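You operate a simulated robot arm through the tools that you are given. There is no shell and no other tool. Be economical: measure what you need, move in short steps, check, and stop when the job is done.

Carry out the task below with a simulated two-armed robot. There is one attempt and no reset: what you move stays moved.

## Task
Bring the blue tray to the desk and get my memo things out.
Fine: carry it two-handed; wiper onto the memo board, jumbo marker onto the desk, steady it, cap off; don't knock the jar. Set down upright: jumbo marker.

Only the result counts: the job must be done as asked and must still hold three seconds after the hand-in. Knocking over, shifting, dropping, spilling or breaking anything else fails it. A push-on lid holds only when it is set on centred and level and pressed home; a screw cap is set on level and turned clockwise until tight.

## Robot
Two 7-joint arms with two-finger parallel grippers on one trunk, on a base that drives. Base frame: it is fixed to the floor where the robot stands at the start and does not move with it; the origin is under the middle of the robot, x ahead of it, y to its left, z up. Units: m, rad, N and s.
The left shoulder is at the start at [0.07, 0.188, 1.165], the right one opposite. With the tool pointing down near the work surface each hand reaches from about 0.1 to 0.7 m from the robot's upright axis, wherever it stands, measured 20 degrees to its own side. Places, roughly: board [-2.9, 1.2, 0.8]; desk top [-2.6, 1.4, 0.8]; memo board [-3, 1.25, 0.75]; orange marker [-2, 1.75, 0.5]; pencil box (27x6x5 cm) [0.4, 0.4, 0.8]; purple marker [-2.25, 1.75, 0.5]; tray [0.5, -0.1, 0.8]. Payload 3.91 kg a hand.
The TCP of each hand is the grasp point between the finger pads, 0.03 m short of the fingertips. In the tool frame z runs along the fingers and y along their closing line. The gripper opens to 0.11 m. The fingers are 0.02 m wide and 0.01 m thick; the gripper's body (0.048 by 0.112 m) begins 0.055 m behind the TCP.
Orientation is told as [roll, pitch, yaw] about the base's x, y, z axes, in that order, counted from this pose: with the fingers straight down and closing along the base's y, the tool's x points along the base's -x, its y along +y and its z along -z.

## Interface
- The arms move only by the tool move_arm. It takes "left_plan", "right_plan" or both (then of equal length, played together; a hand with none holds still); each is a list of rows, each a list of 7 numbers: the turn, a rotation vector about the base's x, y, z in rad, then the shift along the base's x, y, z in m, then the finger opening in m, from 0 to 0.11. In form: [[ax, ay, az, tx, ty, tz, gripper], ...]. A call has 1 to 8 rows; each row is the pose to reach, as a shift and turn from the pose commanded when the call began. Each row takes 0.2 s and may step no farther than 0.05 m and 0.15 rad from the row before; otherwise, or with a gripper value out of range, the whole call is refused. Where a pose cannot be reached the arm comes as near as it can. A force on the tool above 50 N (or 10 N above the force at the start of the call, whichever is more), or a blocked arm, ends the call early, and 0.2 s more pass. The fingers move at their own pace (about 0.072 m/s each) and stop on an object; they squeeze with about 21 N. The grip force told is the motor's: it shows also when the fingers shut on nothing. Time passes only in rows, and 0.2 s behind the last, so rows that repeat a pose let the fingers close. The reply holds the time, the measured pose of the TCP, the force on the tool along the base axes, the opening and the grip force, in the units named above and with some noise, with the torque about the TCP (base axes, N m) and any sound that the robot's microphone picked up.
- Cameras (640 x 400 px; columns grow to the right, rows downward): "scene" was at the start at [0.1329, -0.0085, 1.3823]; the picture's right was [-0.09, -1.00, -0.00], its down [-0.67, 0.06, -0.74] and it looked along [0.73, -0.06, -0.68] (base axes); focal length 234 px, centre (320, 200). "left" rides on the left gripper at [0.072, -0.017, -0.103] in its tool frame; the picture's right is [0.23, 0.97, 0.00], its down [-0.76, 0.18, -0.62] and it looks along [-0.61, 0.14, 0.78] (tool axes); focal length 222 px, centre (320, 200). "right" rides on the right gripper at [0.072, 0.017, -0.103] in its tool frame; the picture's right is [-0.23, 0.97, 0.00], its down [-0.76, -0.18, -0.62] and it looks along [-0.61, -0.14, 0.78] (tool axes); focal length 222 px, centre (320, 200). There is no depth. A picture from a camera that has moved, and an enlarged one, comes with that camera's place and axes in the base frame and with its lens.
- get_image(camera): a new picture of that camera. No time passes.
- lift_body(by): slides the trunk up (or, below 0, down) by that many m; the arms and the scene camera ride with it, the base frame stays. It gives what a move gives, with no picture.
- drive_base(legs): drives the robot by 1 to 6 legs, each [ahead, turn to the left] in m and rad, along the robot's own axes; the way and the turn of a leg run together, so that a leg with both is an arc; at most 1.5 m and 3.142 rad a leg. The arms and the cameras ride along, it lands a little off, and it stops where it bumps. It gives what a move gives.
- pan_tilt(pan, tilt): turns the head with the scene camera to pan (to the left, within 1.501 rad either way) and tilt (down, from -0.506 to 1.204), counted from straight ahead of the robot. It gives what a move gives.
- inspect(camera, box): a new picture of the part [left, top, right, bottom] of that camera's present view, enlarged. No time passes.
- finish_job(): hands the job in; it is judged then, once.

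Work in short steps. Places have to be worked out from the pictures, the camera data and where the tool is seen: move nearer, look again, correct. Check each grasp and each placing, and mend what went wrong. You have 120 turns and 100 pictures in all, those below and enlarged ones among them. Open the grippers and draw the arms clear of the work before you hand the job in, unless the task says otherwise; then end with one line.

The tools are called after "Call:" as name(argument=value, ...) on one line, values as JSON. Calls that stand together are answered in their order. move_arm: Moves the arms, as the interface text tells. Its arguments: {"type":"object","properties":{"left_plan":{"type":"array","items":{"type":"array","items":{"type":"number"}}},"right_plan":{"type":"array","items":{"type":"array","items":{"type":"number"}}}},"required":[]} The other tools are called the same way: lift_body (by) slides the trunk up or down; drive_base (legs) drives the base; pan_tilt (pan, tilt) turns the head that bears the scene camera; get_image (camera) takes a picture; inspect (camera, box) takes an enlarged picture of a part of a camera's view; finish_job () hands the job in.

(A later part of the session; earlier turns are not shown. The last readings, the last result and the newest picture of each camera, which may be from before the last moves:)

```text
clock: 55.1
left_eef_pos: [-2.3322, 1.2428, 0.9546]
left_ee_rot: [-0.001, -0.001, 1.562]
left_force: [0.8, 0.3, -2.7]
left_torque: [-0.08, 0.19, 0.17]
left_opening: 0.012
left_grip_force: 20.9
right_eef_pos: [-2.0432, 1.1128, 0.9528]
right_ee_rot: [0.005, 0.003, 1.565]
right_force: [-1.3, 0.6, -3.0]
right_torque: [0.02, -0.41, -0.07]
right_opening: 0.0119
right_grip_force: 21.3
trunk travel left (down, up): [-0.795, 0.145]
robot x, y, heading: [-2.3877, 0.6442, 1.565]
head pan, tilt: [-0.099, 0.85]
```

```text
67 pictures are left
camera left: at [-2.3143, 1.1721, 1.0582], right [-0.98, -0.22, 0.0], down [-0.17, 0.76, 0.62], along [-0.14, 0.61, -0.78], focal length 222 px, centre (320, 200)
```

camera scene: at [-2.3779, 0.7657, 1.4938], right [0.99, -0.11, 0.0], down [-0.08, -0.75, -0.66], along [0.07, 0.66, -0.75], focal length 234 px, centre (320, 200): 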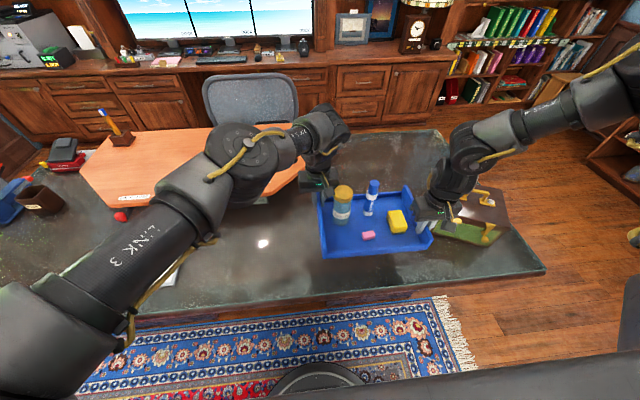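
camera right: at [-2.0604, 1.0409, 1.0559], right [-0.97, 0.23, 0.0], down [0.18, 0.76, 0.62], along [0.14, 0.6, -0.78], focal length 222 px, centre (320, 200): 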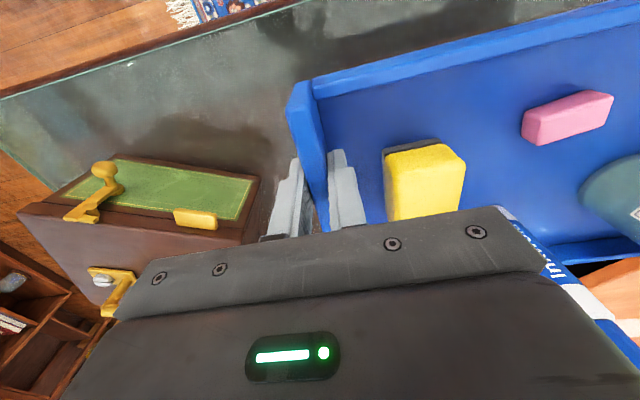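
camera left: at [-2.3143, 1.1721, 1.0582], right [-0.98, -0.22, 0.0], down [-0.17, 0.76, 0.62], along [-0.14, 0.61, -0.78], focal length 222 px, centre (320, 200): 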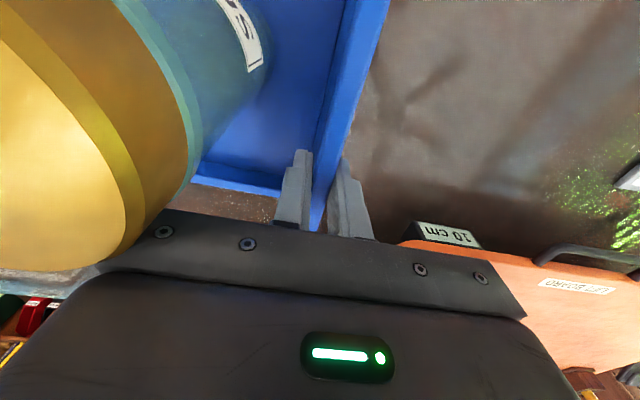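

The right hand is only ~4 cm from the brown case, so before lowering I shift the robot about 6 cm to the left by backing off and coming in again.

Call:
drive_base(legs=[[-0.2, 0], [0, 0.3], [0.205, 0], [0, -0.295]])

Call:
get_image(camera="right")

Call:
get_image(camera="left")

```text
clock: 59.9
left_eef_pos: [-2.3896, 1.2387, 0.9523]
left_ee_rot: [-0.001, 0.002, 1.559]
left_force: [0.6, 1.0, -3.6]
left_torque: [0.05, 0.25, 0.16]
left_opening: 0.0119
left_grip_force: 20.5
right_eef_pos: [-2.1017, 1.1092, 0.9502]
right_ee_rot: [0.004, 0.005, 1.562]
right_force: [0.0, -1.6, -3.5]
right_torque: [-0.02, -0.31, -0.01]
right_opening: 0.012
right_grip_force: 20.5
trunk travel left (down, up): [-0.795, 0.145]
robot x, y, heading: [-2.4462, 0.6365, 1.56]
head pan, tilt: [-0.099, 0.85]
```

```text
66 pictures are left
camera right: at [-2.1186, 1.0367, 1.0547], right [-0.97, 0.24, 0.0], down [0.19, 0.76, 0.62], along [0.14, 0.6, -0.79], focal length 222 px, centre (320, 200)
```

right: 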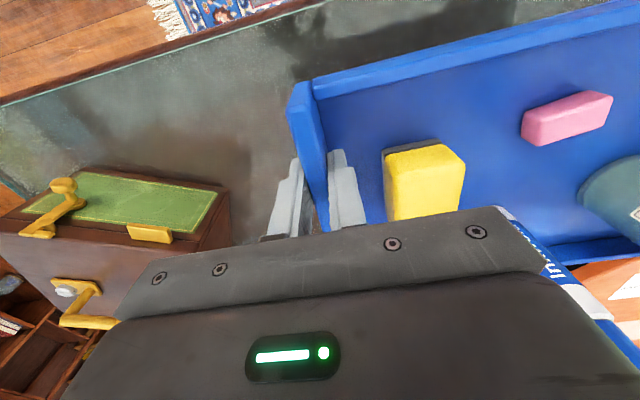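

```text
65 pictures are left
camera left: at [-2.372, 1.169, 1.0568], right [-0.98, -0.22, 0.0], down [-0.17, 0.77, 0.62], along [-0.13, 0.61, -0.78], focal length 222 px, centre (320, 200)
```

left: 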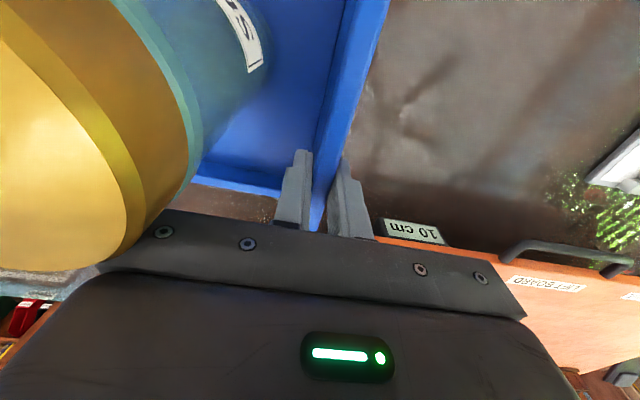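

Clearances are good now. I lower the tray by 8 cm with the trunk, then feel for the desk with the arms.

Call:
lift_body(by=-0.08)

Call:
get_image(camera="left")

```text
clock: 61.0
left_eef_pos: [-2.3884, 1.2389, 0.8715]
left_ee_rot: [-0.002, 0.0, 1.559]
left_force: [1.2, -0.7, -3.8]
left_torque: [0.0, 0.27, 0.09]
left_opening: 0.012
left_grip_force: 20.8
right_eef_pos: [-2.1012, 1.1086, 0.8704]
right_ee_rot: [0.006, 0.005, 1.563]
right_force: [0.0, 0.0, -3.8]
right_torque: [0.0, -0.37, -0.14]
right_opening: 0.012
right_grip_force: 20.9
trunk travel left (down, up): [-0.715, 0.225]
robot x, y, heading: [-2.4499, 0.6359, 1.566]
head pan, tilt: [-0.099, 0.85]
```

```text
64 pictures are left
camera left: at [-2.3714, 1.1686, 0.977], right [-0.98, -0.22, 0.0], down [-0.17, 0.77, 0.62], along [-0.13, 0.61, -0.78], focal length 222 px, centre (320, 200)
```

left: 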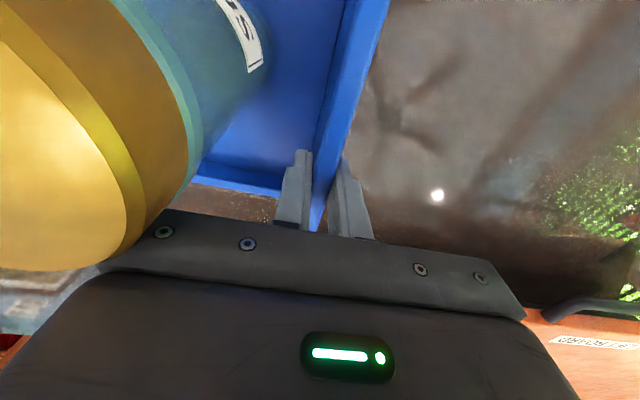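

I lower in small arm steps until the force shows contact.

Call:
move_arm(left_plan=[[0, 0, 0, 0, 0, -0.005, 0], [0, 0, 0, 0, 0, -0.01, 0], [0, 0, 0, 0, 0, -0.014, 0], [0, 0, 0, 0, 0, -0.017, 0]], right_plan=[[0, 0, 0, 0, 0, -0.005, 0], [0, 0, 0, 0, 0, -0.01, 0], [0, 0, 0, 0, 0, -0.014, 0], [0, 0, 0, 0, 0, -0.017, 0]])

```text
clock: 62.0
left_eef_pos: [-2.3875, 1.2398, 0.8555]
left_ee_rot: [-0.005, 0.003, 1.556]
left_force: [8.0, -3.5, 0.5]
left_torque: [-0.39, -0.79, 0.1]
left_opening: 0.012
left_grip_force: 21.1
right_eef_pos: [-2.1008, 1.1081, 0.8613]
right_ee_rot: [0.006, 0.005, 1.561]
right_force: [-8.0, 4.5, -8.6]
right_torque: [-0.24, -0.62, -0.11]
right_opening: 0.0123
right_grip_force: 21.7
right hand out of reach, approached as far as the arm can: row 3, 4
trunk travel left (down, up): [-0.715, 0.225]
robot x, y, heading: [-2.4427, 0.634, 1.564]
head pan, tilt: [-0.099, 0.85]
```

The right arm can't go lower by itself, so I level the left hand with it and use the trunk.

Call:
move_arm(left_plan=[[0, 0, 0, 0, 0, 0.007, 0]])

Call:
lift_body(by=-0.006)

```text
clock: 62.5
left_eef_pos: [-2.3874, 1.2384, 0.8621]
left_ee_rot: [-0.002, 0.004, 1.556]
left_force: [11.6, -4.0, -2.8]
left_torque: [0.32, 0.11, 0.28]
left_opening: 0.0119
left_grip_force: 21.2
right_eef_pos: [-2.1009, 1.1079, 0.8621]
right_ee_rot: [0.009, 0.004, 1.564]
right_force: [-11.7, 5.3, -3.5]
right_torque: [-0.37, -0.4, -0.06]
right_opening: 0.0121
right_grip_force: 20.9
trunk travel left (down, up): [-0.715, 0.225]
robot x, y, heading: [-2.4461, 0.6347, 1.565]
head pan, tilt: [-0.099, 0.85]
```

```text
clock: 63.0
left_eef_pos: [-2.388, 1.2391, 0.8564]
left_ee_rot: [-0.001, 0.002, 1.557]
left_force: [13.5, -6.4, -3.3]
left_torque: [0.11, 0.14, 0.21]
left_opening: 0.0117
left_grip_force: 20.7
right_eef_pos: [-2.1022, 1.1086, 0.8543]
right_ee_rot: [0.009, 0.003, 1.564]
right_force: [-14.7, 6.4, -4.5]
right_torque: [-0.21, -0.38, -0.08]
right_opening: 0.0117
right_grip_force: 21.0
trunk travel left (down, up): [-0.709, 0.231]
robot x, y, heading: [-2.4464, 0.6375, 1.565]
head pan, tilt: [-0.099, 0.85]
```

Still hanging freely; I lower 4 mm more.

Call:
lift_body(by=-0.004)

```text
clock: 63.5
left_eef_pos: [-2.3886, 1.2394, 0.8527]
left_ee_rot: [-0.003, 0.005, 1.557]
left_force: [18.0, -7.5, -2.7]
left_torque: [-0.19, 0.11, 0.2]
left_opening: 0.0117
left_grip_force: 21.3
right_eef_pos: [-2.1006, 1.11, 0.8513]
right_ee_rot: [0.009, 0.003, 1.564]
right_force: [-16.9, 7.8, -2.5]
right_torque: [0.14, -0.36, -0.1]
right_opening: 0.0119
right_grip_force: 20.9
trunk travel left (down, up): [-0.705, 0.235]
robot x, y, heading: [-2.4426, 0.6368, 1.561]
head pan, tilt: [-0.099, 0.85]
```

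Contact is starting. I relax the sideways strain with the left hand and lower 3 mm more.

Call:
move_arm(left_plan=[[0, 0, 0, 0.002, -0.001, 0, 0], [0, 0, 0, 0.004, -0.0015, 0, 0]])

Call:
lift_body(by=-0.003)

```text
clock: 64.1
left_eef_pos: [-2.3849, 1.239, 0.8505]
left_ee_rot: [0.003, 0.003, 1.56]
left_force: [6.0, -3.6, -3.4]
left_torque: [-0.31, 0.17, -0.05]
left_opening: 0.0117
left_grip_force: 21.1
right_eef_pos: [-2.1002, 1.107, 0.8511]
right_ee_rot: [0.005, 0.006, 1.563]
right_force: [-6.2, 3.3, -3.1]
right_torque: [0.38, -0.1, -0.13]
right_opening: 0.0119
right_grip_force: 20.9
trunk travel left (down, up): [-0.705, 0.235]
robot x, y, heading: [-2.4456, 0.6366, 1.559]
head pan, tilt: [-0.099, 0.85]
```

```text
clock: 64.7
left_eef_pos: [-2.386, 1.2382, 0.8493]
left_ee_rot: [-0.001, 0.003, 1.56]
left_force: [-1.7, -0.6, -4.7]
left_torque: [-0.24, 0.25, -0.03]
left_opening: 0.012
left_grip_force: 20.9
right_eef_pos: [-2.0992, 1.107, 0.8482]
right_ee_rot: [0.005, 0.006, 1.564]
right_force: [-1.0, 0.1, -2.5]
right_torque: [0.4, -0.16, -0.11]
right_opening: 0.0119
right_grip_force: 21.9
trunk travel left (down, up): [-0.702, 0.238]
robot x, y, heading: [-2.4448, 0.6352, 1.565]
head pan, tilt: [-0.099, 0.85]
```

The full weight is still on the hands; I lower on.

Call:
lift_body(by=-0.004)

Call:
inspect(camera="scene", box=[280, 160, 480, 290])

```text
clock: 65.2
left_eef_pos: [-2.3861, 1.2383, 0.8456]
left_ee_rot: [0.0, 0.002, 1.56]
left_force: [-5.9, 2.0, -4.4]
left_torque: [-0.21, 0.33, 0.0]
left_opening: 0.012
left_grip_force: 21.1
right_eef_pos: [-2.0999, 1.1074, 0.8438]
right_ee_rot: [0.006, 0.007, 1.561]
right_force: [5.1, -2.0, -3.0]
right_torque: [0.29, -0.21, -0.11]
right_opening: 0.0123
right_grip_force: 21.0
trunk travel left (down, up): [-0.698, 0.242]
robot x, y, heading: [-2.446, 0.6356, 1.567]
head pan, tilt: [-0.099, 0.85]
```

```text
3.08 times, centred on (380, 225) of scene
camera zoom: at [-2.4363, 0.7638, 1.3964], right [0.99, -0.11, 0.0], down [-0.08, -0.75, -0.66], along [0.07, 0.66, -0.75], focal length 721 px, centre (135, 123)
```

zoom: 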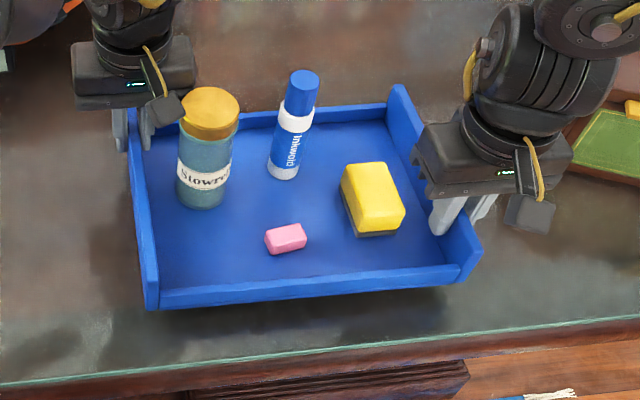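

It still hovers a little; I lower 6 mm more.

Call:
lift_body(by=-0.006)

```text
clock: 65.7
left_eef_pos: [-2.3863, 1.238, 0.8381]
left_ee_rot: [-0.001, 0.003, 1.561]
left_force: [-10.9, 5.1, -4.1]
left_torque: [-0.07, 0.37, -0.03]
left_opening: 0.0118
left_grip_force: 21.4
right_eef_pos: [-2.0994, 1.1075, 0.8378]
right_ee_rot: [0.004, 0.008, 1.563]
right_force: [11.5, -3.8, -3.5]
right_torque: [0.17, -0.22, -0.15]
right_opening: 0.0119
right_grip_force: 20.9
trunk travel left (down, up): [-0.692, 0.248]
robot x, y, heading: [-2.446, 0.6335, 1.557]
head pan, tilt: [-0.099, 0.85]
```

Still hanging. I relax the built-up strain and lower further.

Call:
move_arm(left_plan=[[0, 0, 0, -0.003, 0.001, 0, 0]])

Call:
lift_body(by=-0.006)

```text
clock: 66.1
left_eef_pos: [-2.3875, 1.2387, 0.8392]
left_ee_rot: [-0.002, 0.003, 1.558]
left_force: [-5.9, 2.3, -4.1]
left_torque: [0.67, 0.42, 0.09]
left_opening: 0.0118
left_grip_force: 21.7
right_eef_pos: [-2.101, 1.1077, 0.8374]
right_ee_rot: [0.006, 0.007, 1.563]
right_force: [6.0, -1.9, -2.9]
right_torque: [-0.66, -0.46, -0.25]
right_opening: 0.012
right_grip_force: 20.8
trunk travel left (down, up): [-0.692, 0.248]
robot x, y, heading: [-2.4469, 0.6363, 1.558]
head pan, tilt: [-0.099, 0.85]
```

```text
clock: 66.7
left_eef_pos: [-2.3878, 1.2376, 0.8331]
left_ee_rot: [-0.003, 0.003, 1.558]
left_force: [-3.3, 1.7, -3.2]
left_torque: [0.59, 0.31, 0.15]
left_opening: 0.012
left_grip_force: 21.1
right_eef_pos: [-2.0999, 1.1079, 0.8313]
right_ee_rot: [0.008, 0.005, 1.564]
right_force: [3.8, -0.2, -3.4]
right_torque: [-0.62, -0.47, -0.1]
right_opening: 0.0119
right_grip_force: 21.0
trunk travel left (down, up): [-0.686, 0.254]
robot x, y, heading: [-2.4482, 0.6336, 1.557]
head pan, tilt: [-0.099, 0.85]
```

Call:
lift_body(by=-0.008)

Call:
inspect(camera="scene", box=[280, 160, 480, 290])

```text
clock: 67.2
left_eef_pos: [-2.3876, 1.2373, 0.8247]
left_ee_rot: [-0.002, 0.005, 1.558]
left_force: [-1.4, 1.1, -3.3]
left_torque: [0.42, 0.27, 0.22]
left_opening: 0.0118
left_grip_force: 20.7
right_eef_pos: [-2.1008, 1.1087, 0.8241]
right_ee_rot: [0.007, 0.006, 1.562]
right_force: [1.5, -1.1, -4.1]
right_torque: [-0.45, -0.43, -0.07]
right_opening: 0.0119
right_grip_force: 20.7
trunk travel left (down, up): [-0.678, 0.262]
robot x, y, heading: [-2.4459, 0.6382, 1.561]
head pan, tilt: [-0.099, 0.85]
```

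```text
3.08 times, centred on (380, 225) of scene
camera zoom: at [-2.4363, 0.7636, 1.3764], right [0.99, -0.11, 0.0], down [-0.08, -0.75, -0.66], along [0.07, 0.66, -0.75], focal length 721 px, centre (135, 123)
```

zoom: 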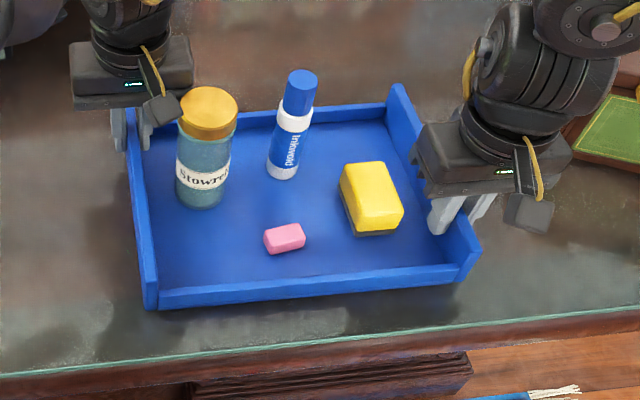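

Still falling freely, nearly down. I continue.

Call:
lift_body(by=-0.006)

Call:
lift_body(by=-0.004)

```text
clock: 67.8
left_eef_pos: [-2.3879, 1.2376, 0.8228]
left_ee_rot: [-0.004, -0.002, 1.557]
left_force: [1.2, 4.7, 15.6]
left_torque: [0.07, 0.3, 0.24]
left_opening: 0.012
left_grip_force: 21.0
right_eef_pos: [-2.101, 1.1071, 0.8212]
right_ee_rot: [0.005, -0.002, 1.562]
right_force: [5.5, 3.6, 16.3]
right_torque: [0.11, -0.76, -0.02]
right_opening: 0.0117
right_grip_force: 20.8
trunk travel left (down, up): [-0.672, 0.268]
robot x, y, heading: [-2.4458, 0.635, 1.556]
head pan, tilt: [-0.099, 0.85]
```

```text
clock: 68.3
left_eef_pos: [-2.387, 1.2361, 0.8173]
left_ee_rot: [-0.003, 0.0, 1.559]
left_force: [2.0, 1.4, 13.5]
left_torque: [0.18, 0.22, 0.21]
left_opening: 0.012
left_grip_force: 21.1
right_eef_pos: [-2.1009, 1.1056, 0.8156]
right_ee_rot: [0.007, 0.002, 1.562]
right_force: [1.9, 1.8, 12.3]
right_torque: [0.31, -0.6, -0.13]
right_opening: 0.0119
right_grip_force: 21.6
trunk travel left (down, up): [-0.668, 0.272]
robot x, y, heading: [-2.4501, 0.6357, 1.564]
head pan, tilt: [-0.099, 0.85]
```

The tray is down (contact at z≈0.823, so the desk is ~0.77). I relieve the pressing, then open both grippers to 0.04 and raise the hands.

Call:
lift_body(by=0.005)

Call:
move_arm(left_plan=[[0, 0, 0, 0, 0, 0, 0.02], [0, 0, 0, 0, 0, 0, 0.04], [0, 0, 0, 0, 0, 0.0, 0.04]], right_plan=[[0, 0, 0, 0, 0, 0, 0.02], [0, 0, 0, 0, 0, 0, 0.04], [0, 0, 0, 0, 0, 0.0, 0.04]])

Call:
lift_body(by=0.1)

Call:
get_image(camera="scene")

```text
clock: 68.9
left_eef_pos: [-2.3885, 1.2384, 0.8191]
left_ee_rot: [-0.002, 0.005, 1.557]
left_force: [2.2, -0.9, -2.2]
left_torque: [-0.15, 0.15, 0.2]
left_opening: 0.0119
left_grip_force: 20.4
right_eef_pos: [-2.1005, 1.1069, 0.818]
right_ee_rot: [0.007, 0.006, 1.562]
right_force: [-2.7, 0.6, -4.8]
right_torque: [-0.01, -0.62, -0.1]
right_opening: 0.0119
right_grip_force: 20.4
trunk travel left (down, up): [-0.673, 0.267]
robot x, y, heading: [-2.4452, 0.6369, 1.557]
head pan, tilt: [-0.099, 0.85]
```

```text
clock: 69.7
left_eef_pos: [-2.3879, 1.238, 0.82]
left_ee_rot: [-0.002, 0.003, 1.56]
left_force: [0.2, 0.6, -0.6]
left_torque: [0.05, -0.02, 0.02]
left_opening: 0.0399
left_grip_force: 0.0
right_eef_pos: [-2.0994, 1.1065, 0.8188]
right_ee_rot: [0.006, 0.003, 1.563]
right_force: [0.6, -0.8, -0.4]
right_torque: [-0.01, -0.02, -0.01]
right_opening: 0.04
right_grip_force: 0.1
trunk travel left (down, up): [-0.673, 0.267]
robot x, y, heading: [-2.4435, 0.6377, 1.562]
head pan, tilt: [-0.099, 0.85]
```

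```text
clock: 71.0
left_eef_pos: [-2.3866, 1.2384, 0.9206]
left_ee_rot: [-0.001, 0.002, 1.559]
left_force: [0.2, 0.4, 0.0]
left_torque: [0.01, 0.03, 0.04]
left_opening: 0.0398
left_grip_force: 0.1
right_eef_pos: [-2.1004, 1.1079, 0.9188]
right_ee_rot: [0.008, 0.005, 1.562]
right_force: [-0.1, 0.2, 0.7]
right_torque: [0.01, -0.02, 0.02]
right_opening: 0.04
right_grip_force: 0.1
trunk travel left (down, up): [-0.773, 0.167]
robot x, y, heading: [-2.4495, 0.6339, 1.565]
head pan, tilt: [-0.099, 0.85]
```

```text
61 pictures are left
camera scene: at [-2.4365, 0.7631, 1.4715], right [0.99, -0.11, 0.0], down [-0.08, -0.75, -0.66], along [0.07, 0.66, -0.75], focal length 234 px, centre (320, 200)
```

scene: 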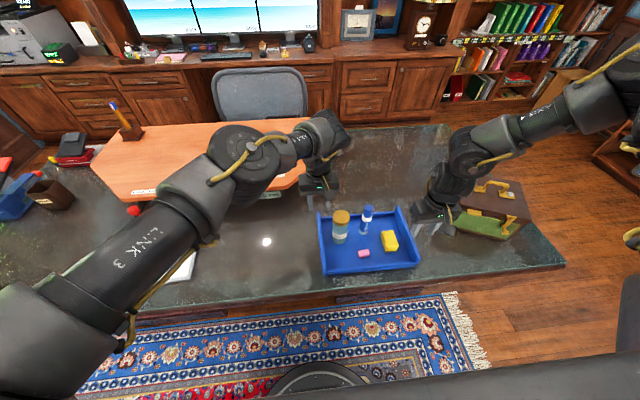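

The tray stands on the desk with everything upright. Now I clear the right hand away to the side and bring the left hand high over the yellow wiper (about (−2.16, 1.145)).

Call:
move_arm(left_plan=[[0, 0, 0, 0, 0, 0.04, 0.04], [0, 0, 0, 0, 0, 0.08, 0.04], [0, 0, 0, 0.03, -0.02, 0.1, 0.06], [0, 0, 0, 0.07, -0.04, 0.1, 0.08], [0, 0, 0, 0.11, -0.06, 0.1, 0.08], [0, 0, 0, 0.15, -0.08, 0.1, 0.08], [0, 0, 0, 0.19, -0.093, 0.1, 0.08], [0, 0, 0, 0.227, -0.093, 0.1, 0.08]], right_plan=[[0, 0, 0, 0, 0, 0.04, 0.06], [0, 0, 0, 0.02, -0.03, 0.05, 0.06], [0, 0, 0, 0.04, -0.07, 0.05, 0.06], [0, 0, 0, 0.06, -0.11, 0.05, 0.06], [0, 0, 0, 0.08, -0.15, 0.05, 0.06], [0, 0, 0, 0.09, -0.19, 0.05, 0.06], [0, 0, 0, 0.1, -0.22, 0.05, 0.06], [0, 0, 0, 0.1, -0.22, 0.05, 0.06]])

Call:
get_image(camera="left")

```text
clock: 72.8
left_eef_pos: [-2.2984, 1.1182, 1.0209]
left_ee_rot: [-0.006, 0.002, 1.558]
left_force: [0.5, -0.3, 1.1]
left_torque: [-0.03, -0.01, -0.03]
left_opening: 0.0799
left_grip_force: 0.1
left hand out of reach, approached as far as the arm can: row 4, 5, 6, 7, 8
right_eef_pos: [-2.0074, 0.8899, 0.9664]
right_ee_rot: [0.019, 0.02, 1.573]
right_force: [-0.2, -0.3, 0.1]
right_torque: [0.01, 0.02, -0.03]
right_opening: 0.0601
right_grip_force: 0.0
right hand out of reach, approached as far as the arm can: row 7
trunk travel left (down, up): [-0.773, 0.167]
robot x, y, heading: [-2.4494, 0.6375, 1.556]
head pan, tilt: [-0.099, 0.85]
```

```text
60 pictures are left
camera left: at [-2.2825, 1.0484, 1.1253], right [-0.98, -0.22, 0.0], down [-0.17, 0.76, 0.62], along [-0.13, 0.61, -0.78], focal length 222 px, centre (320, 200)
```

left: 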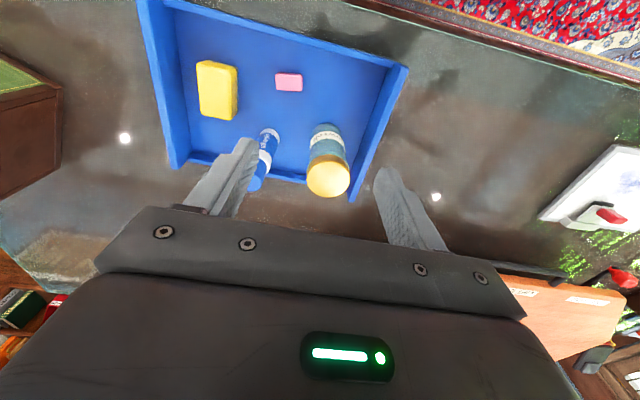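

The left arm's inward limit is about 0.15 m right of centre. The wiper is confirmed at (−2.16, 1.15), so I shift the robot ~0.22 m to the right for the left hand to reach it.

Call:
drive_base(legs=[[-0.34, 0], [0, -0.6], [0.4, 0], [0, 0.6]])

Call:
get_image(camera="left")

```text
clock: 80.5
left_eef_pos: [-2.0606, 1.103, 1.0218]
left_ee_rot: [-0.003, -0.001, 1.547]
left_force: [-0.1, 0.1, 0.0]
left_torque: [-0.04, 0.01, -0.02]
left_opening: 0.0801
left_grip_force: 0.1
right_eef_pos: [-1.7724, 0.8701, 0.9669]
right_ee_rot: [0.022, 0.019, 1.558]
right_force: [-0.9, -0.4, -0.6]
right_torque: [0.0, 0.0, -0.01]
right_opening: 0.0601
right_grip_force: 0.1
trunk travel left (down, up): [-0.773, 0.167]
robot x, y, heading: [-2.2125, 0.6218, 1.541]
head pan, tilt: [-0.099, 0.85]
```

```text
59 pictures are left
camera left: at [-2.043, 1.0314, 1.1256], right [-0.98, -0.2, 0.0], down [-0.16, 0.77, 0.62], along [-0.12, 0.61, -0.78], focal length 222 px, centre (320, 200)
```

left: 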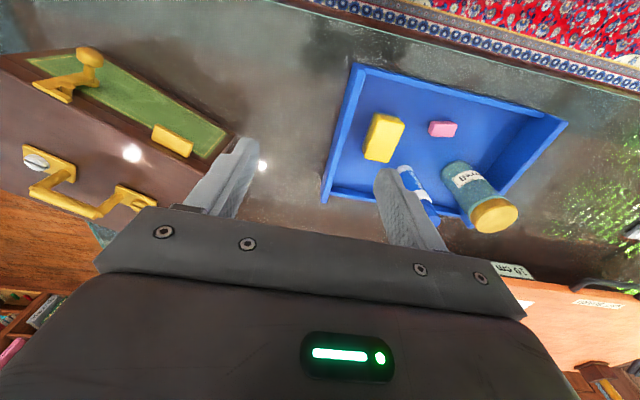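

Wiper centre about (−2.163, 1.147). I move above it, slightly to the near side to stay clear of the marker, and look again.

Call:
move_arm(left_plan=[[0, 0, 0.015, -0.04, 0.015, 0, 0.07], [0, 0, 0.024, -0.08, 0.025, 0, 0.065], [0, 0, 0.024, -0.102, 0.035, -0.03, 0.065], [0, 0, 0.024, -0.102, 0.035, -0.07, 0.065], [0, 0, 0.024, -0.102, 0.035, -0.1, 0.065]])

Call:
get_image(camera="left")

```text
clock: 81.7
left_eef_pos: [-2.1612, 1.1386, 0.9203]
left_ee_rot: [-0.005, -0.002, 1.57]
left_force: [0.4, -0.1, 0.3]
left_torque: [0.03, 0.01, 0.02]
left_opening: 0.0649
left_grip_force: 0.1
left hand out of reach, approached as far as the arm can: row 1, 2
right_eef_pos: [-1.7713, 0.8707, 0.9671]
right_ee_rot: [0.021, 0.019, 1.558]
right_force: [-0.1, 0.6, -0.1]
right_torque: [0.01, 0.04, 0.0]
right_opening: 0.0601
right_grip_force: 0.1
trunk travel left (down, up): [-0.773, 0.167]
robot x, y, heading: [-2.2121, 0.6211, 1.547]
head pan, tilt: [-0.099, 0.85]
```

```text
58 pictures are left
camera left: at [-2.1435, 1.0674, 1.0242], right [-0.97, -0.23, 0.0], down [-0.18, 0.76, 0.62], along [-0.14, 0.61, -0.78], focal length 222 px, centre (320, 200)
```

left: 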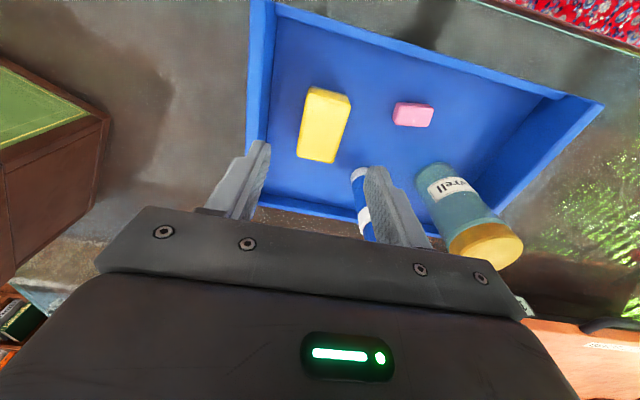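

Wiper is centred at about (−2.166, 1.143). I descend so that the fingertips stop just above the tray floor.

Call:
move_arm(left_plan=[[0, 0, 0, -0.004, 0.002, -0.035, 0.065], [0, 0, 0, -0.004, 0.002, -0.07, 0.065], [0, 0, 0, -0.004, 0.002, -0.09, 0.065], [0, 0, 0, -0.004, 0.002, -0.103, 0.065]])

Call:
get_image(camera="left")

```text
clock: 82.7
left_eef_pos: [-2.1641, 1.1396, 0.8177]
left_ee_rot: [-0.005, 0.004, 1.572]
left_force: [-0.5, 0.0, -0.8]
left_torque: [-0.03, 0.02, -0.02]
left_opening: 0.0651
left_grip_force: 0.1
right_eef_pos: [-1.7713, 0.8696, 0.9663]
right_ee_rot: [0.021, 0.02, 1.558]
right_force: [-0.1, -0.3, 0.5]
right_torque: [0.01, 0.0, -0.02]
right_opening: 0.0602
right_grip_force: 0.0
trunk travel left (down, up): [-0.773, 0.167]
robot x, y, heading: [-2.2124, 0.6214, 1.549]
head pan, tilt: [-0.099, 0.85]
```

```text
57 pictures are left
camera left: at [-2.1469, 1.0694, 0.9215], right [-0.97, -0.23, 0.0], down [-0.18, 0.76, 0.62], along [-0.14, 0.61, -0.78], focal length 222 px, centre (320, 200)
```

left: 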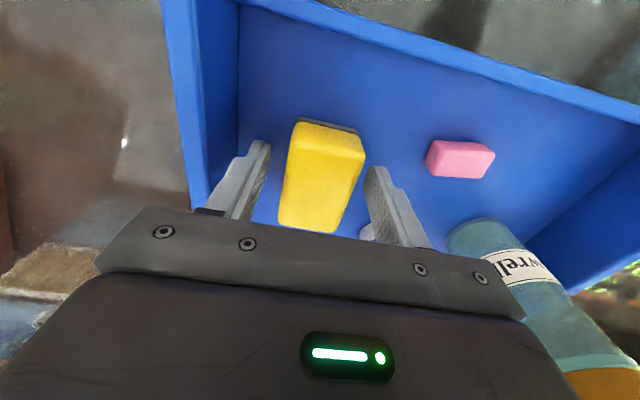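

The fingers straddle the wiper; I close and lift gently.

Call:
move_arm(left_plan=[[0, 0, 0, 0, 0, 0, 0.04], [0, 0, 0, 0, 0, 0, 0.02], [0, 0, 0, 0, 0, 0, 0.0], [0, 0, 0, 0, 0, 0, 0.0], [0, 0, 0, 0, -0.005, 0.02, 0.0], [0, 0, 0, 0, -0.01, 0.06, 0.0], [0, 0, 0, 0, -0.01, 0.1, 0.0], [0, 0, 0, 0, -0.01, 0.14, 0.0]])

Call:
get_image(camera="left")

```text
clock: 84.5
left_eef_pos: [-2.1649, 1.1292, 0.9572]
left_ee_rot: [-0.004, 0.002, 1.569]
left_force: [0.1, 0.1, 0.0]
left_torque: [0.02, 0.04, 0.0]
left_opening: 0.0416
left_grip_force: 20.9
right_eef_pos: [-1.7702, 0.868, 0.9665]
right_ee_rot: [0.02, 0.019, 1.559]
right_force: [-0.3, 0.6, 0.1]
right_torque: [0.0, -0.02, -0.01]
right_opening: 0.06
right_grip_force: 0.0
trunk travel left (down, up): [-0.773, 0.167]
robot x, y, heading: [-2.211, 0.6203, 1.546]
head pan, tilt: [-0.099, 0.85]
```

```text
56 pictures are left
camera left: at [-2.1472, 1.0579, 1.0609], right [-0.97, -0.22, 0.0], down [-0.18, 0.76, 0.62], along [-0.14, 0.61, -0.78], focal length 222 px, centre (320, 200)
```

left: 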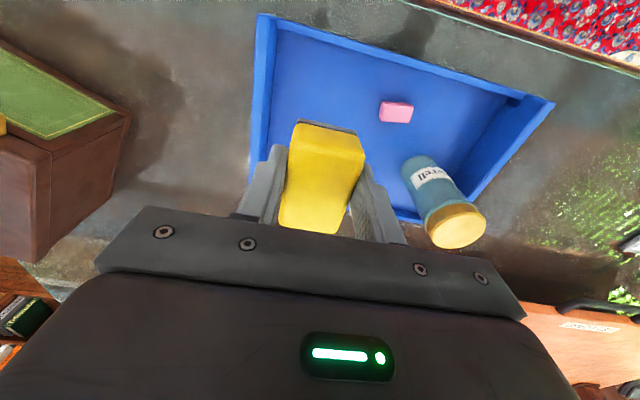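

The wiper is held (4.2 cm wide). I raise it above everything and drive over to the memo board, stopping in front of it.

Call:
move_arm(left_plan=[[0, 0, 0, 0, 0, 0.04, 0.0], [0, 0, 0, 0, 0, 0.08, 0.0]])

Call:
drive_base(legs=[[-0.4, 0], [0, 1.2], [0.6, 0], [0, -1.175], [0.15, 0]])

Call:
pan_tilt(pan=0.1, tilt=0.9)

Call:
get_image(camera="scene")

Call:
get_image(camera="left")

```text
clock: 85.1
left_eef_pos: [-2.1626, 1.1429, 1.0349]
left_ee_rot: [-0.006, 0.002, 1.569]
left_force: [0.3, -0.6, 0.1]
left_torque: [0.03, 0.02, 0.03]
left_opening: 0.0412
left_grip_force: 20.7
left hand out of reach, approached as far as the arm can: row 1, 2
right_eef_pos: [-1.7708, 0.8687, 0.9675]
right_ee_rot: [0.022, 0.021, 1.559]
right_force: [-0.1, 0.0, 0.9]
right_torque: [0.03, 0.01, -0.01]
right_opening: 0.0601
right_grip_force: 0.0
trunk travel left (down, up): [-0.773, 0.167]
robot x, y, heading: [-2.2111, 0.6214, 1.551]
head pan, tilt: [-0.099, 0.85]
```

```text
clock: 97.5
left_eef_pos: [-2.742, 1.1131, 1.0364]
left_ee_rot: [-0.005, 0.002, 1.598]
left_force: [0.6, 0.1, -0.1]
left_torque: [0.03, -0.03, 0.01]
left_opening: 0.0417
left_grip_force: 20.3
right_eef_pos: [-2.3441, 0.8511, 0.9675]
right_ee_rot: [0.02, 0.017, 1.589]
right_force: [-0.1, 0.1, -0.9]
right_torque: [0.04, 0.03, 0.0]
right_opening: 0.06
right_grip_force: 0.1
trunk travel left (down, up): [-0.773, 0.167]
robot x, y, heading: [-2.777, 0.5922, 1.576]
head pan, tilt: [-0.099, 0.85]
```

```text
clock: 98.2
left_eef_pos: [-2.743, 1.114, 1.0338]
left_ee_rot: [-0.005, 0.004, 1.596]
left_force: [0.5, 0.0, -0.3]
left_torque: [0.0, -0.01, 0.01]
left_opening: 0.0413
left_grip_force: 21.0
right_eef_pos: [-2.3419, 0.8534, 0.9677]
right_ee_rot: [0.023, 0.02, 1.589]
right_force: [-0.1, 0.3, -0.6]
right_torque: [0.0, 0.0, -0.02]
right_opening: 0.06
right_grip_force: 0.0
trunk travel left (down, up): [-0.773, 0.167]
robot x, y, heading: [-2.779, 0.5954, 1.581]
head pan, tilt: [0.099, 0.901]
```

```text
55 pictures are left
camera scene: at [-2.7848, 0.7176, 1.4676], right [0.99, 0.11, 0.0], down [0.08, -0.78, -0.62], along [-0.07, 0.62, -0.78], focal length 234 px, centre (320, 200)
```

scene: 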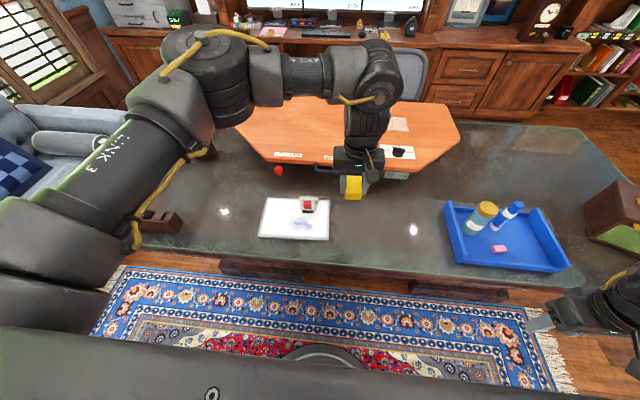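

```text
54 pictures are left
camera left: at [-2.7222, 1.0456, 1.1385], right [-0.97, -0.25, 0.0], down [-0.2, 0.76, 0.62], along [-0.15, 0.6, -0.78], focal length 222 px, centre (320, 200)
```

left: 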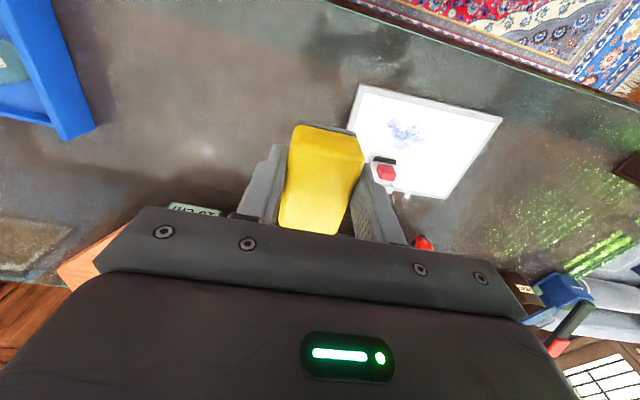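

I enlarge the board to see the free spot on it.

Call:
inspect(camera="scene", box=[230, 170, 390, 270])

```text
4.00 times, centred on (310, 220) of scene
camera zoom: at [-2.7848, 0.7176, 1.4676], right [0.99, 0.11, 0.0], down [0.08, -0.78, -0.62], along [-0.07, 0.62, -0.78], focal length 937 px, centre (360, 120)
```

zoom: 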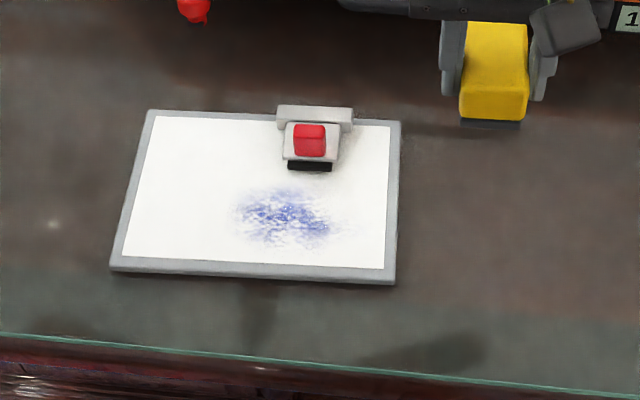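

The board spans about x −3.04…−2.81, y 1.09…1.26; its left half is free. I bring the wiper over (−2.97, 1.165) and lower partway.

Call:
move_arm(left_plan=[[0, 0, 0, -0.045, 0.01, 0, 0.0], [0, 0, 0, -0.09, 0.02, 0, 0.0], [0, 0, 0, -0.135, 0.03, 0, 0.0], [0, 0, 0, -0.18, 0.04, 0, 0.0], [0, 0, 0, -0.225, 0.051, -0.01, 0.0], [0, 0, 0, -0.229, 0.051, -0.05, 0.0], [0, 0, 0, -0.229, 0.051, -0.1, 0.0], [0, 0, 0, -0.229, 0.051, -0.14, 0.0]])

Call:
get_image(camera="left")

Call:
inspect(camera="scene", box=[210, 160, 370, 260])

```text
clock: 100.0
left_eef_pos: [-2.9714, 1.1643, 0.8938]
left_ee_rot: [-0.007, 0.002, 1.597]
left_force: [-0.1, -0.1, 0.3]
left_torque: [0.02, 0.02, 0.01]
left_opening: 0.0414
left_grip_force: 20.9
right_eef_pos: [-2.3445, 0.8535, 0.967]
right_ee_rot: [0.021, 0.02, 1.59]
right_force: [-0.5, -0.1, 1.0]
right_torque: [-0.01, -0.01, 0.0]
right_opening: 0.0601
right_grip_force: 0.0
trunk travel left (down, up): [-0.773, 0.167]
robot x, y, heading: [-2.7771, 0.5899, 1.579]
head pan, tilt: [0.099, 0.901]
```

```text
52 pictures are left
camera left: at [-2.952, 1.0947, 0.9982], right [-0.97, -0.25, 0.0], down [-0.2, 0.76, 0.62], along [-0.15, 0.6, -0.78], focal length 222 px, centre (320, 200)
```

left: 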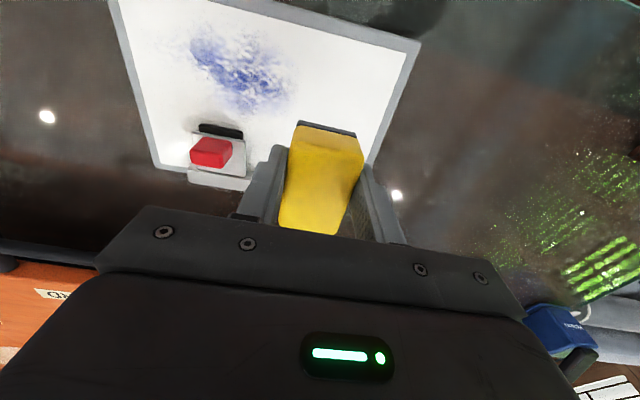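

```text
4.00 times, centred on (290, 210) of scene
camera zoom: at [-2.7862, 0.7172, 1.4677], right [0.99, 0.11, 0.0], down [0.08, -0.78, -0.62], along [-0.07, 0.62, -0.78], focal length 937 px, centre (440, 160)
```

zoom: 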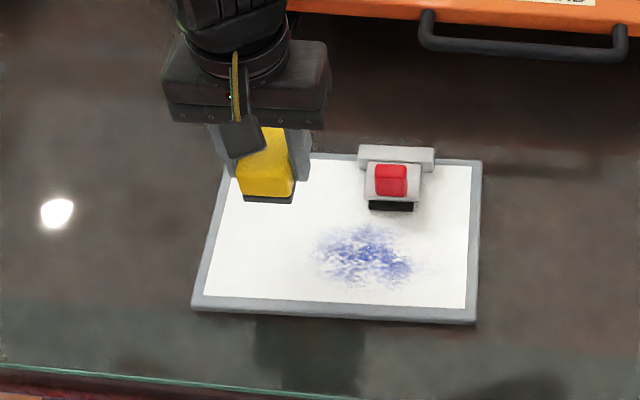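

The wiper is over the board's free left part. I lower it slowly until it touches.

Call:
move_arm(left_plan=[[0, 0, 0, 0.003, -0.008, -0.03, 0.0], [0, 0, 0, 0.003, -0.008, -0.055, 0.0], [0, 0, 0, 0.003, -0.008, -0.065, 0.0], [0, 0, 0, 0.003, -0.008, -0.07, 0.0], [0, 0, 0, 0.003, -0.008, -0.073, 0.0]])

Call:
inspect(camera="scene", box=[210, 160, 370, 260])

```text
clock: 101.2
left_eef_pos: [-2.9679, 1.1578, 0.8226]
left_ee_rot: [-0.005, -0.002, 1.598]
left_force: [-0.4, 0.2, 8.9]
left_torque: [-0.02, 0.17, 0.02]
left_opening: 0.0417
left_grip_force: 20.8
right_eef_pos: [-2.343, 0.852, 0.9676]
right_ee_rot: [0.022, 0.02, 1.589]
right_force: [0.0, 0.2, -1.1]
right_torque: [0.01, 0.0, -0.03]
right_opening: 0.0601
right_grip_force: 0.0
trunk travel left (down, up): [-0.773, 0.167]
robot x, y, heading: [-2.7786, 0.5896, 1.578]
head pan, tilt: [0.099, 0.901]
```

```text
4.00 times, centred on (290, 210) of scene
camera zoom: at [-2.7846, 0.7152, 1.4679], right [0.99, 0.11, 0.0], down [0.08, -0.78, -0.62], along [-0.07, 0.62, -0.78], focal length 937 px, centre (440, 160)
```

zoom: 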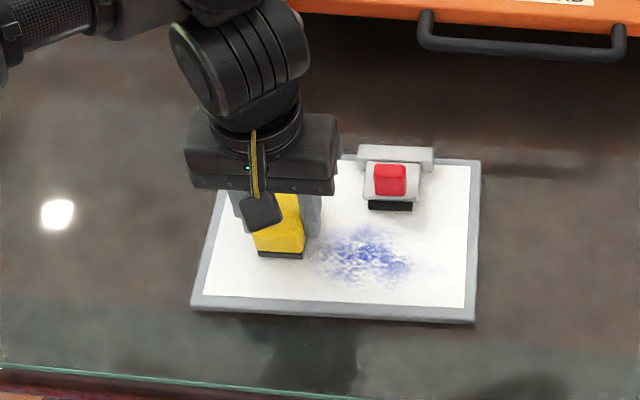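

It rests on the board (9 N contact). I release and raise the hand straight up.

Call:
move_arm(left_plan=[[0, 0, 0, 0, 0, 0.001, 0.055], [0, 0, 0, 0, 0, 0.001, 0.065], [0, 0, 0, 0, 0, 0.001, 0.065], [0, 0, 0, 0, 0, 0.04, 0.065], [0, 0, 0, 0, 0, 0.09, 0.065], [0, 0, 0, 0, 0, 0.14, 0.065], [0, 0, 0, 0, 0, 0.18, 0.065]])

Call:
get_image(camera="left")

```text
clock: 102.8
left_eef_pos: [-2.9698, 1.156, 1.003]
left_ee_rot: [-0.005, 0.003, 1.599]
left_force: [-0.3, -0.7, 0.4]
left_torque: [-0.02, 0.06, 0.01]
left_opening: 0.0653
left_grip_force: 0.1
right_eef_pos: [-2.3415, 0.8514, 0.9679]
right_ee_rot: [0.022, 0.019, 1.588]
right_force: [0.6, 0.2, -0.5]
right_torque: [-0.01, -0.02, 0.04]
right_opening: 0.0599
right_grip_force: 0.2
trunk travel left (down, up): [-0.773, 0.167]
robot x, y, heading: [-2.7766, 0.5946, 1.577]
head pan, tilt: [0.099, 0.901]
```

```text
49 pictures are left
camera left: at [-2.9498, 1.0865, 1.1064], right [-0.97, -0.25, 0.0], down [-0.2, 0.76, 0.62], along [-0.16, 0.6, -0.78], focal length 222 px, centre (320, 200)
```

left: 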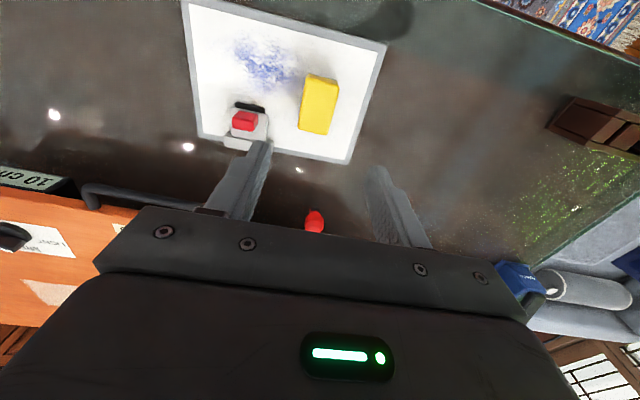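

The wiper lies fully on the memo board. Now the marker: I drive right so that it is about 0.27 m right of the robot, suiting the right hand.

Call:
drive_base(legs=[[-0.3, 0], [0, -0.8], [0.39, 0], [0, 0.79]])

Call:
pan_tilt(pan=-0.5, tilt=0.9)

Call:
inspect(camera="scene", box=[220, 100, 420, 260])

```text
clock: 111.1
left_eef_pos: [-2.7036, 1.128, 1.0015]
left_ee_rot: [-0.007, 0.002, 1.614]
left_force: [-0.4, -0.1, -0.7]
left_torque: [0.01, -0.01, -0.03]
left_opening: 0.065
left_grip_force: 0.0
right_eef_pos: [-2.0731, 0.8331, 0.9657]
right_ee_rot: [0.023, 0.02, 1.605]
right_force: [1.1, 0.0, 0.1]
right_torque: [-0.02, 0.03, -0.02]
right_opening: 0.0597
right_grip_force: 0.0
trunk travel left (down, up): [-0.773, 0.167]
robot x, y, heading: [-2.5007, 0.5654, 1.592]
head pan, tilt: [0.099, 0.901]
```

```text
clock: 112.1
left_eef_pos: [-2.7039, 1.1282, 1.0015]
left_ee_rot: [-0.006, 0.004, 1.614]
left_force: [-0.1, 0.5, 1.3]
left_torque: [-0.01, 0.04, 0.02]
left_opening: 0.0651
left_grip_force: 0.1
right_eef_pos: [-2.073, 0.8314, 0.9669]
right_ee_rot: [0.022, 0.019, 1.604]
right_force: [-0.5, -0.2, -0.6]
right_torque: [-0.01, 0.03, -0.02]
right_opening: 0.0598
right_grip_force: 0.1
trunk travel left (down, up): [-0.773, 0.167]
robot x, y, heading: [-2.5038, 0.565, 1.595]
head pan, tilt: [-0.499, 0.901]
```

```text
2.50 times, centred on (320, 180) of scene
camera zoom: at [-2.4678, 0.682, 1.4677], right [0.89, -0.46, 0.0], down [-0.36, -0.7, -0.62], along [0.28, 0.55, -0.78], focal length 586 px, centre (320, 250)
```

zoom: 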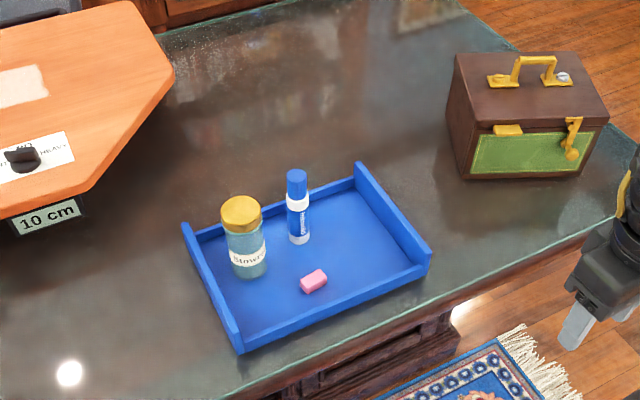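

Marker stands at about (−2.237, 1.202), base 0.78 to top 0.914, with the cap from roughly 0.873 up. I tilt the right hand forward by 45° in free space so it can grip the body under the cap.

Call:
move_arm(right_plan=[[0.13, 0, 0, 0, 0, 0.01, 0.06], [0.26, 0, 0, 0, 0, 0.02, 0.06], [0.39, 0, 0, 0, 0, 0.03, 0.06], [0.52, 0, 0, 0, 0, 0.03, 0.06], [0.65, 0, 0, 0, 0, 0.03, 0.06], [0.78, 0, 0, 0, 0, 0.03, 0.06]])

```text
clock: 113.7
left_eef_pos: [-2.7037, 1.1267, 1.0026]
left_ee_rot: [-0.005, 0.002, 1.616]
left_force: [0.4, -0.5, -0.6]
left_torque: [0.04, 0.01, 0.02]
left_opening: 0.0648
left_grip_force: 0.0
right_eef_pos: [-2.0139, 0.7794, 0.9387]
right_ee_rot: [-0.071, -0.494, 1.702]
right_force: [-0.1, 0.2, 0.7]
right_torque: [0.01, 0.02, 0.03]
right_opening: 0.0597
right_grip_force: 0.0
right hand out of reach, approached as far as the arm can: row 1, 2, 3, 4, 5, 6
trunk travel left (down, up): [-0.773, 0.167]
robot x, y, heading: [-2.4987, 0.566, 1.595]
head pan, tilt: [-0.499, 0.901]
stopped in row 6 (right hand): the arm was blocked; the commanded pose is now the measured one
```

Too close to the body. I bring the hand forward and up first, then complete the tilt.

Call:
move_arm(right_plan=[[0, 0, 0, -0.01, 0.03, 0.03, 0.06], [0, 0, 0, -0.02, 0.06, 0.06, 0.06], [0, 0, 0, -0.04, 0.1, 0.08, 0.06], [0, 0, 0, -0.06, 0.14, 0.09, 0.06], [0, 0, 0, -0.08, 0.18, 0.1, 0.06], [0, 0, 0, -0.09, 0.22, 0.11, 0.06]])

```text
clock: 115.1
left_eef_pos: [-2.7033, 1.1281, 1.001]
left_ee_rot: [-0.005, 0.004, 1.614]
left_force: [0.3, -0.1, -0.7]
left_torque: [0.02, 0.01, -0.02]
left_opening: 0.065
left_grip_force: 0.2
right_eef_pos: [-2.1057, 1.0021, 1.0476]
right_ee_rot: [-0.071, -0.492, 1.699]
right_force: [0.1, 0.4, -0.1]
right_torque: [-0.01, 0.02, 0.0]
right_opening: 0.0599
right_grip_force: 0.1
right hand out of reach, approached as far as the arm can: row 1, 2, 3, 4
trunk travel left (down, up): [-0.773, 0.167]
robot x, y, heading: [-2.5012, 0.566, 1.59]
head pan, tilt: [-0.499, 0.901]
```

Reachable now. I finish the tilt to 45° and level the closing axis.

Call:
move_arm(right_plan=[[0.094, 0.029, 0.017, 0, 0, 0.01, 0.06], [0.187, 0.058, 0.033, 0, 0, 0.01, 0.06], [0.281, 0.087, 0.05, 0, 0, 0.01, 0.06]])

Call:
get_image(camera="right")

Call:
get_image(camera="scene")

```text
clock: 115.9
left_eef_pos: [-2.7019, 1.1261, 1.0023]
left_ee_rot: [-0.003, 0.003, 1.616]
left_force: [0.1, 0.1, 0.3]
left_torque: [0.03, 0.0, -0.01]
left_opening: 0.065
left_grip_force: 0.1
right_eef_pos: [-2.1034, 0.9989, 1.0564]
right_ee_rot: [-0.009, -0.788, 1.717]
right_force: [-0.2, -0.1, 0.7]
right_torque: [0.01, 0.02, 0.02]
right_opening: 0.06
right_grip_force: 0.1
trunk travel left (down, up): [-0.773, 0.167]
robot x, y, heading: [-2.4978, 0.5655, 1.597]
head pan, tilt: [-0.499, 0.901]
```

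```text
47 pictures are left
camera right: at [-2.1024, 0.8733, 1.0788], right [-0.99, 0.02, 0.15], down [0.16, 0.12, 0.98], along [0.01, 0.99, -0.12], focal length 222 px, centre (320, 200)
```

right: 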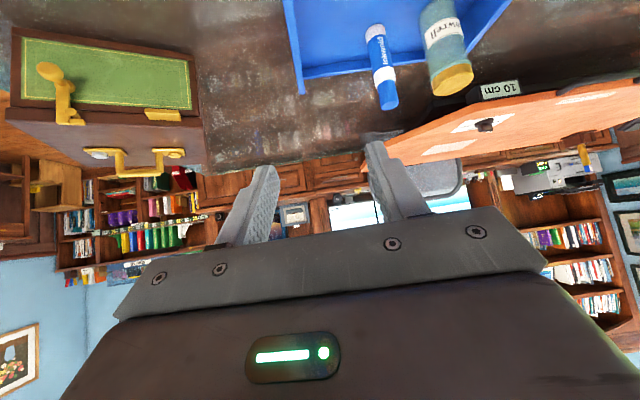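

```text
46 pictures are left
camera scene: at [-2.4654, 0.6806, 1.4678], right [0.89, -0.46, 0.0], down [-0.36, -0.7, -0.62], along [0.28, 0.55, -0.78], focal length 234 px, centre (320, 200)
```

scene: 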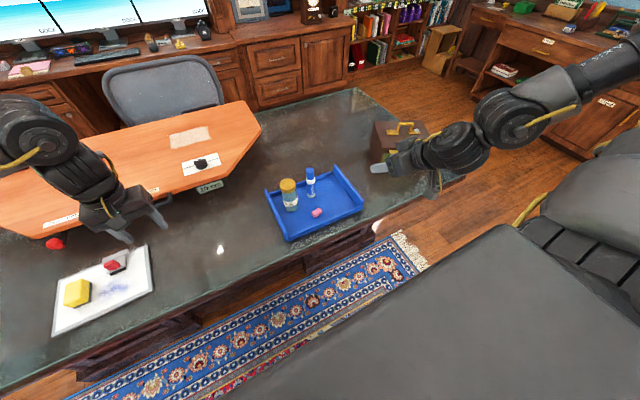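

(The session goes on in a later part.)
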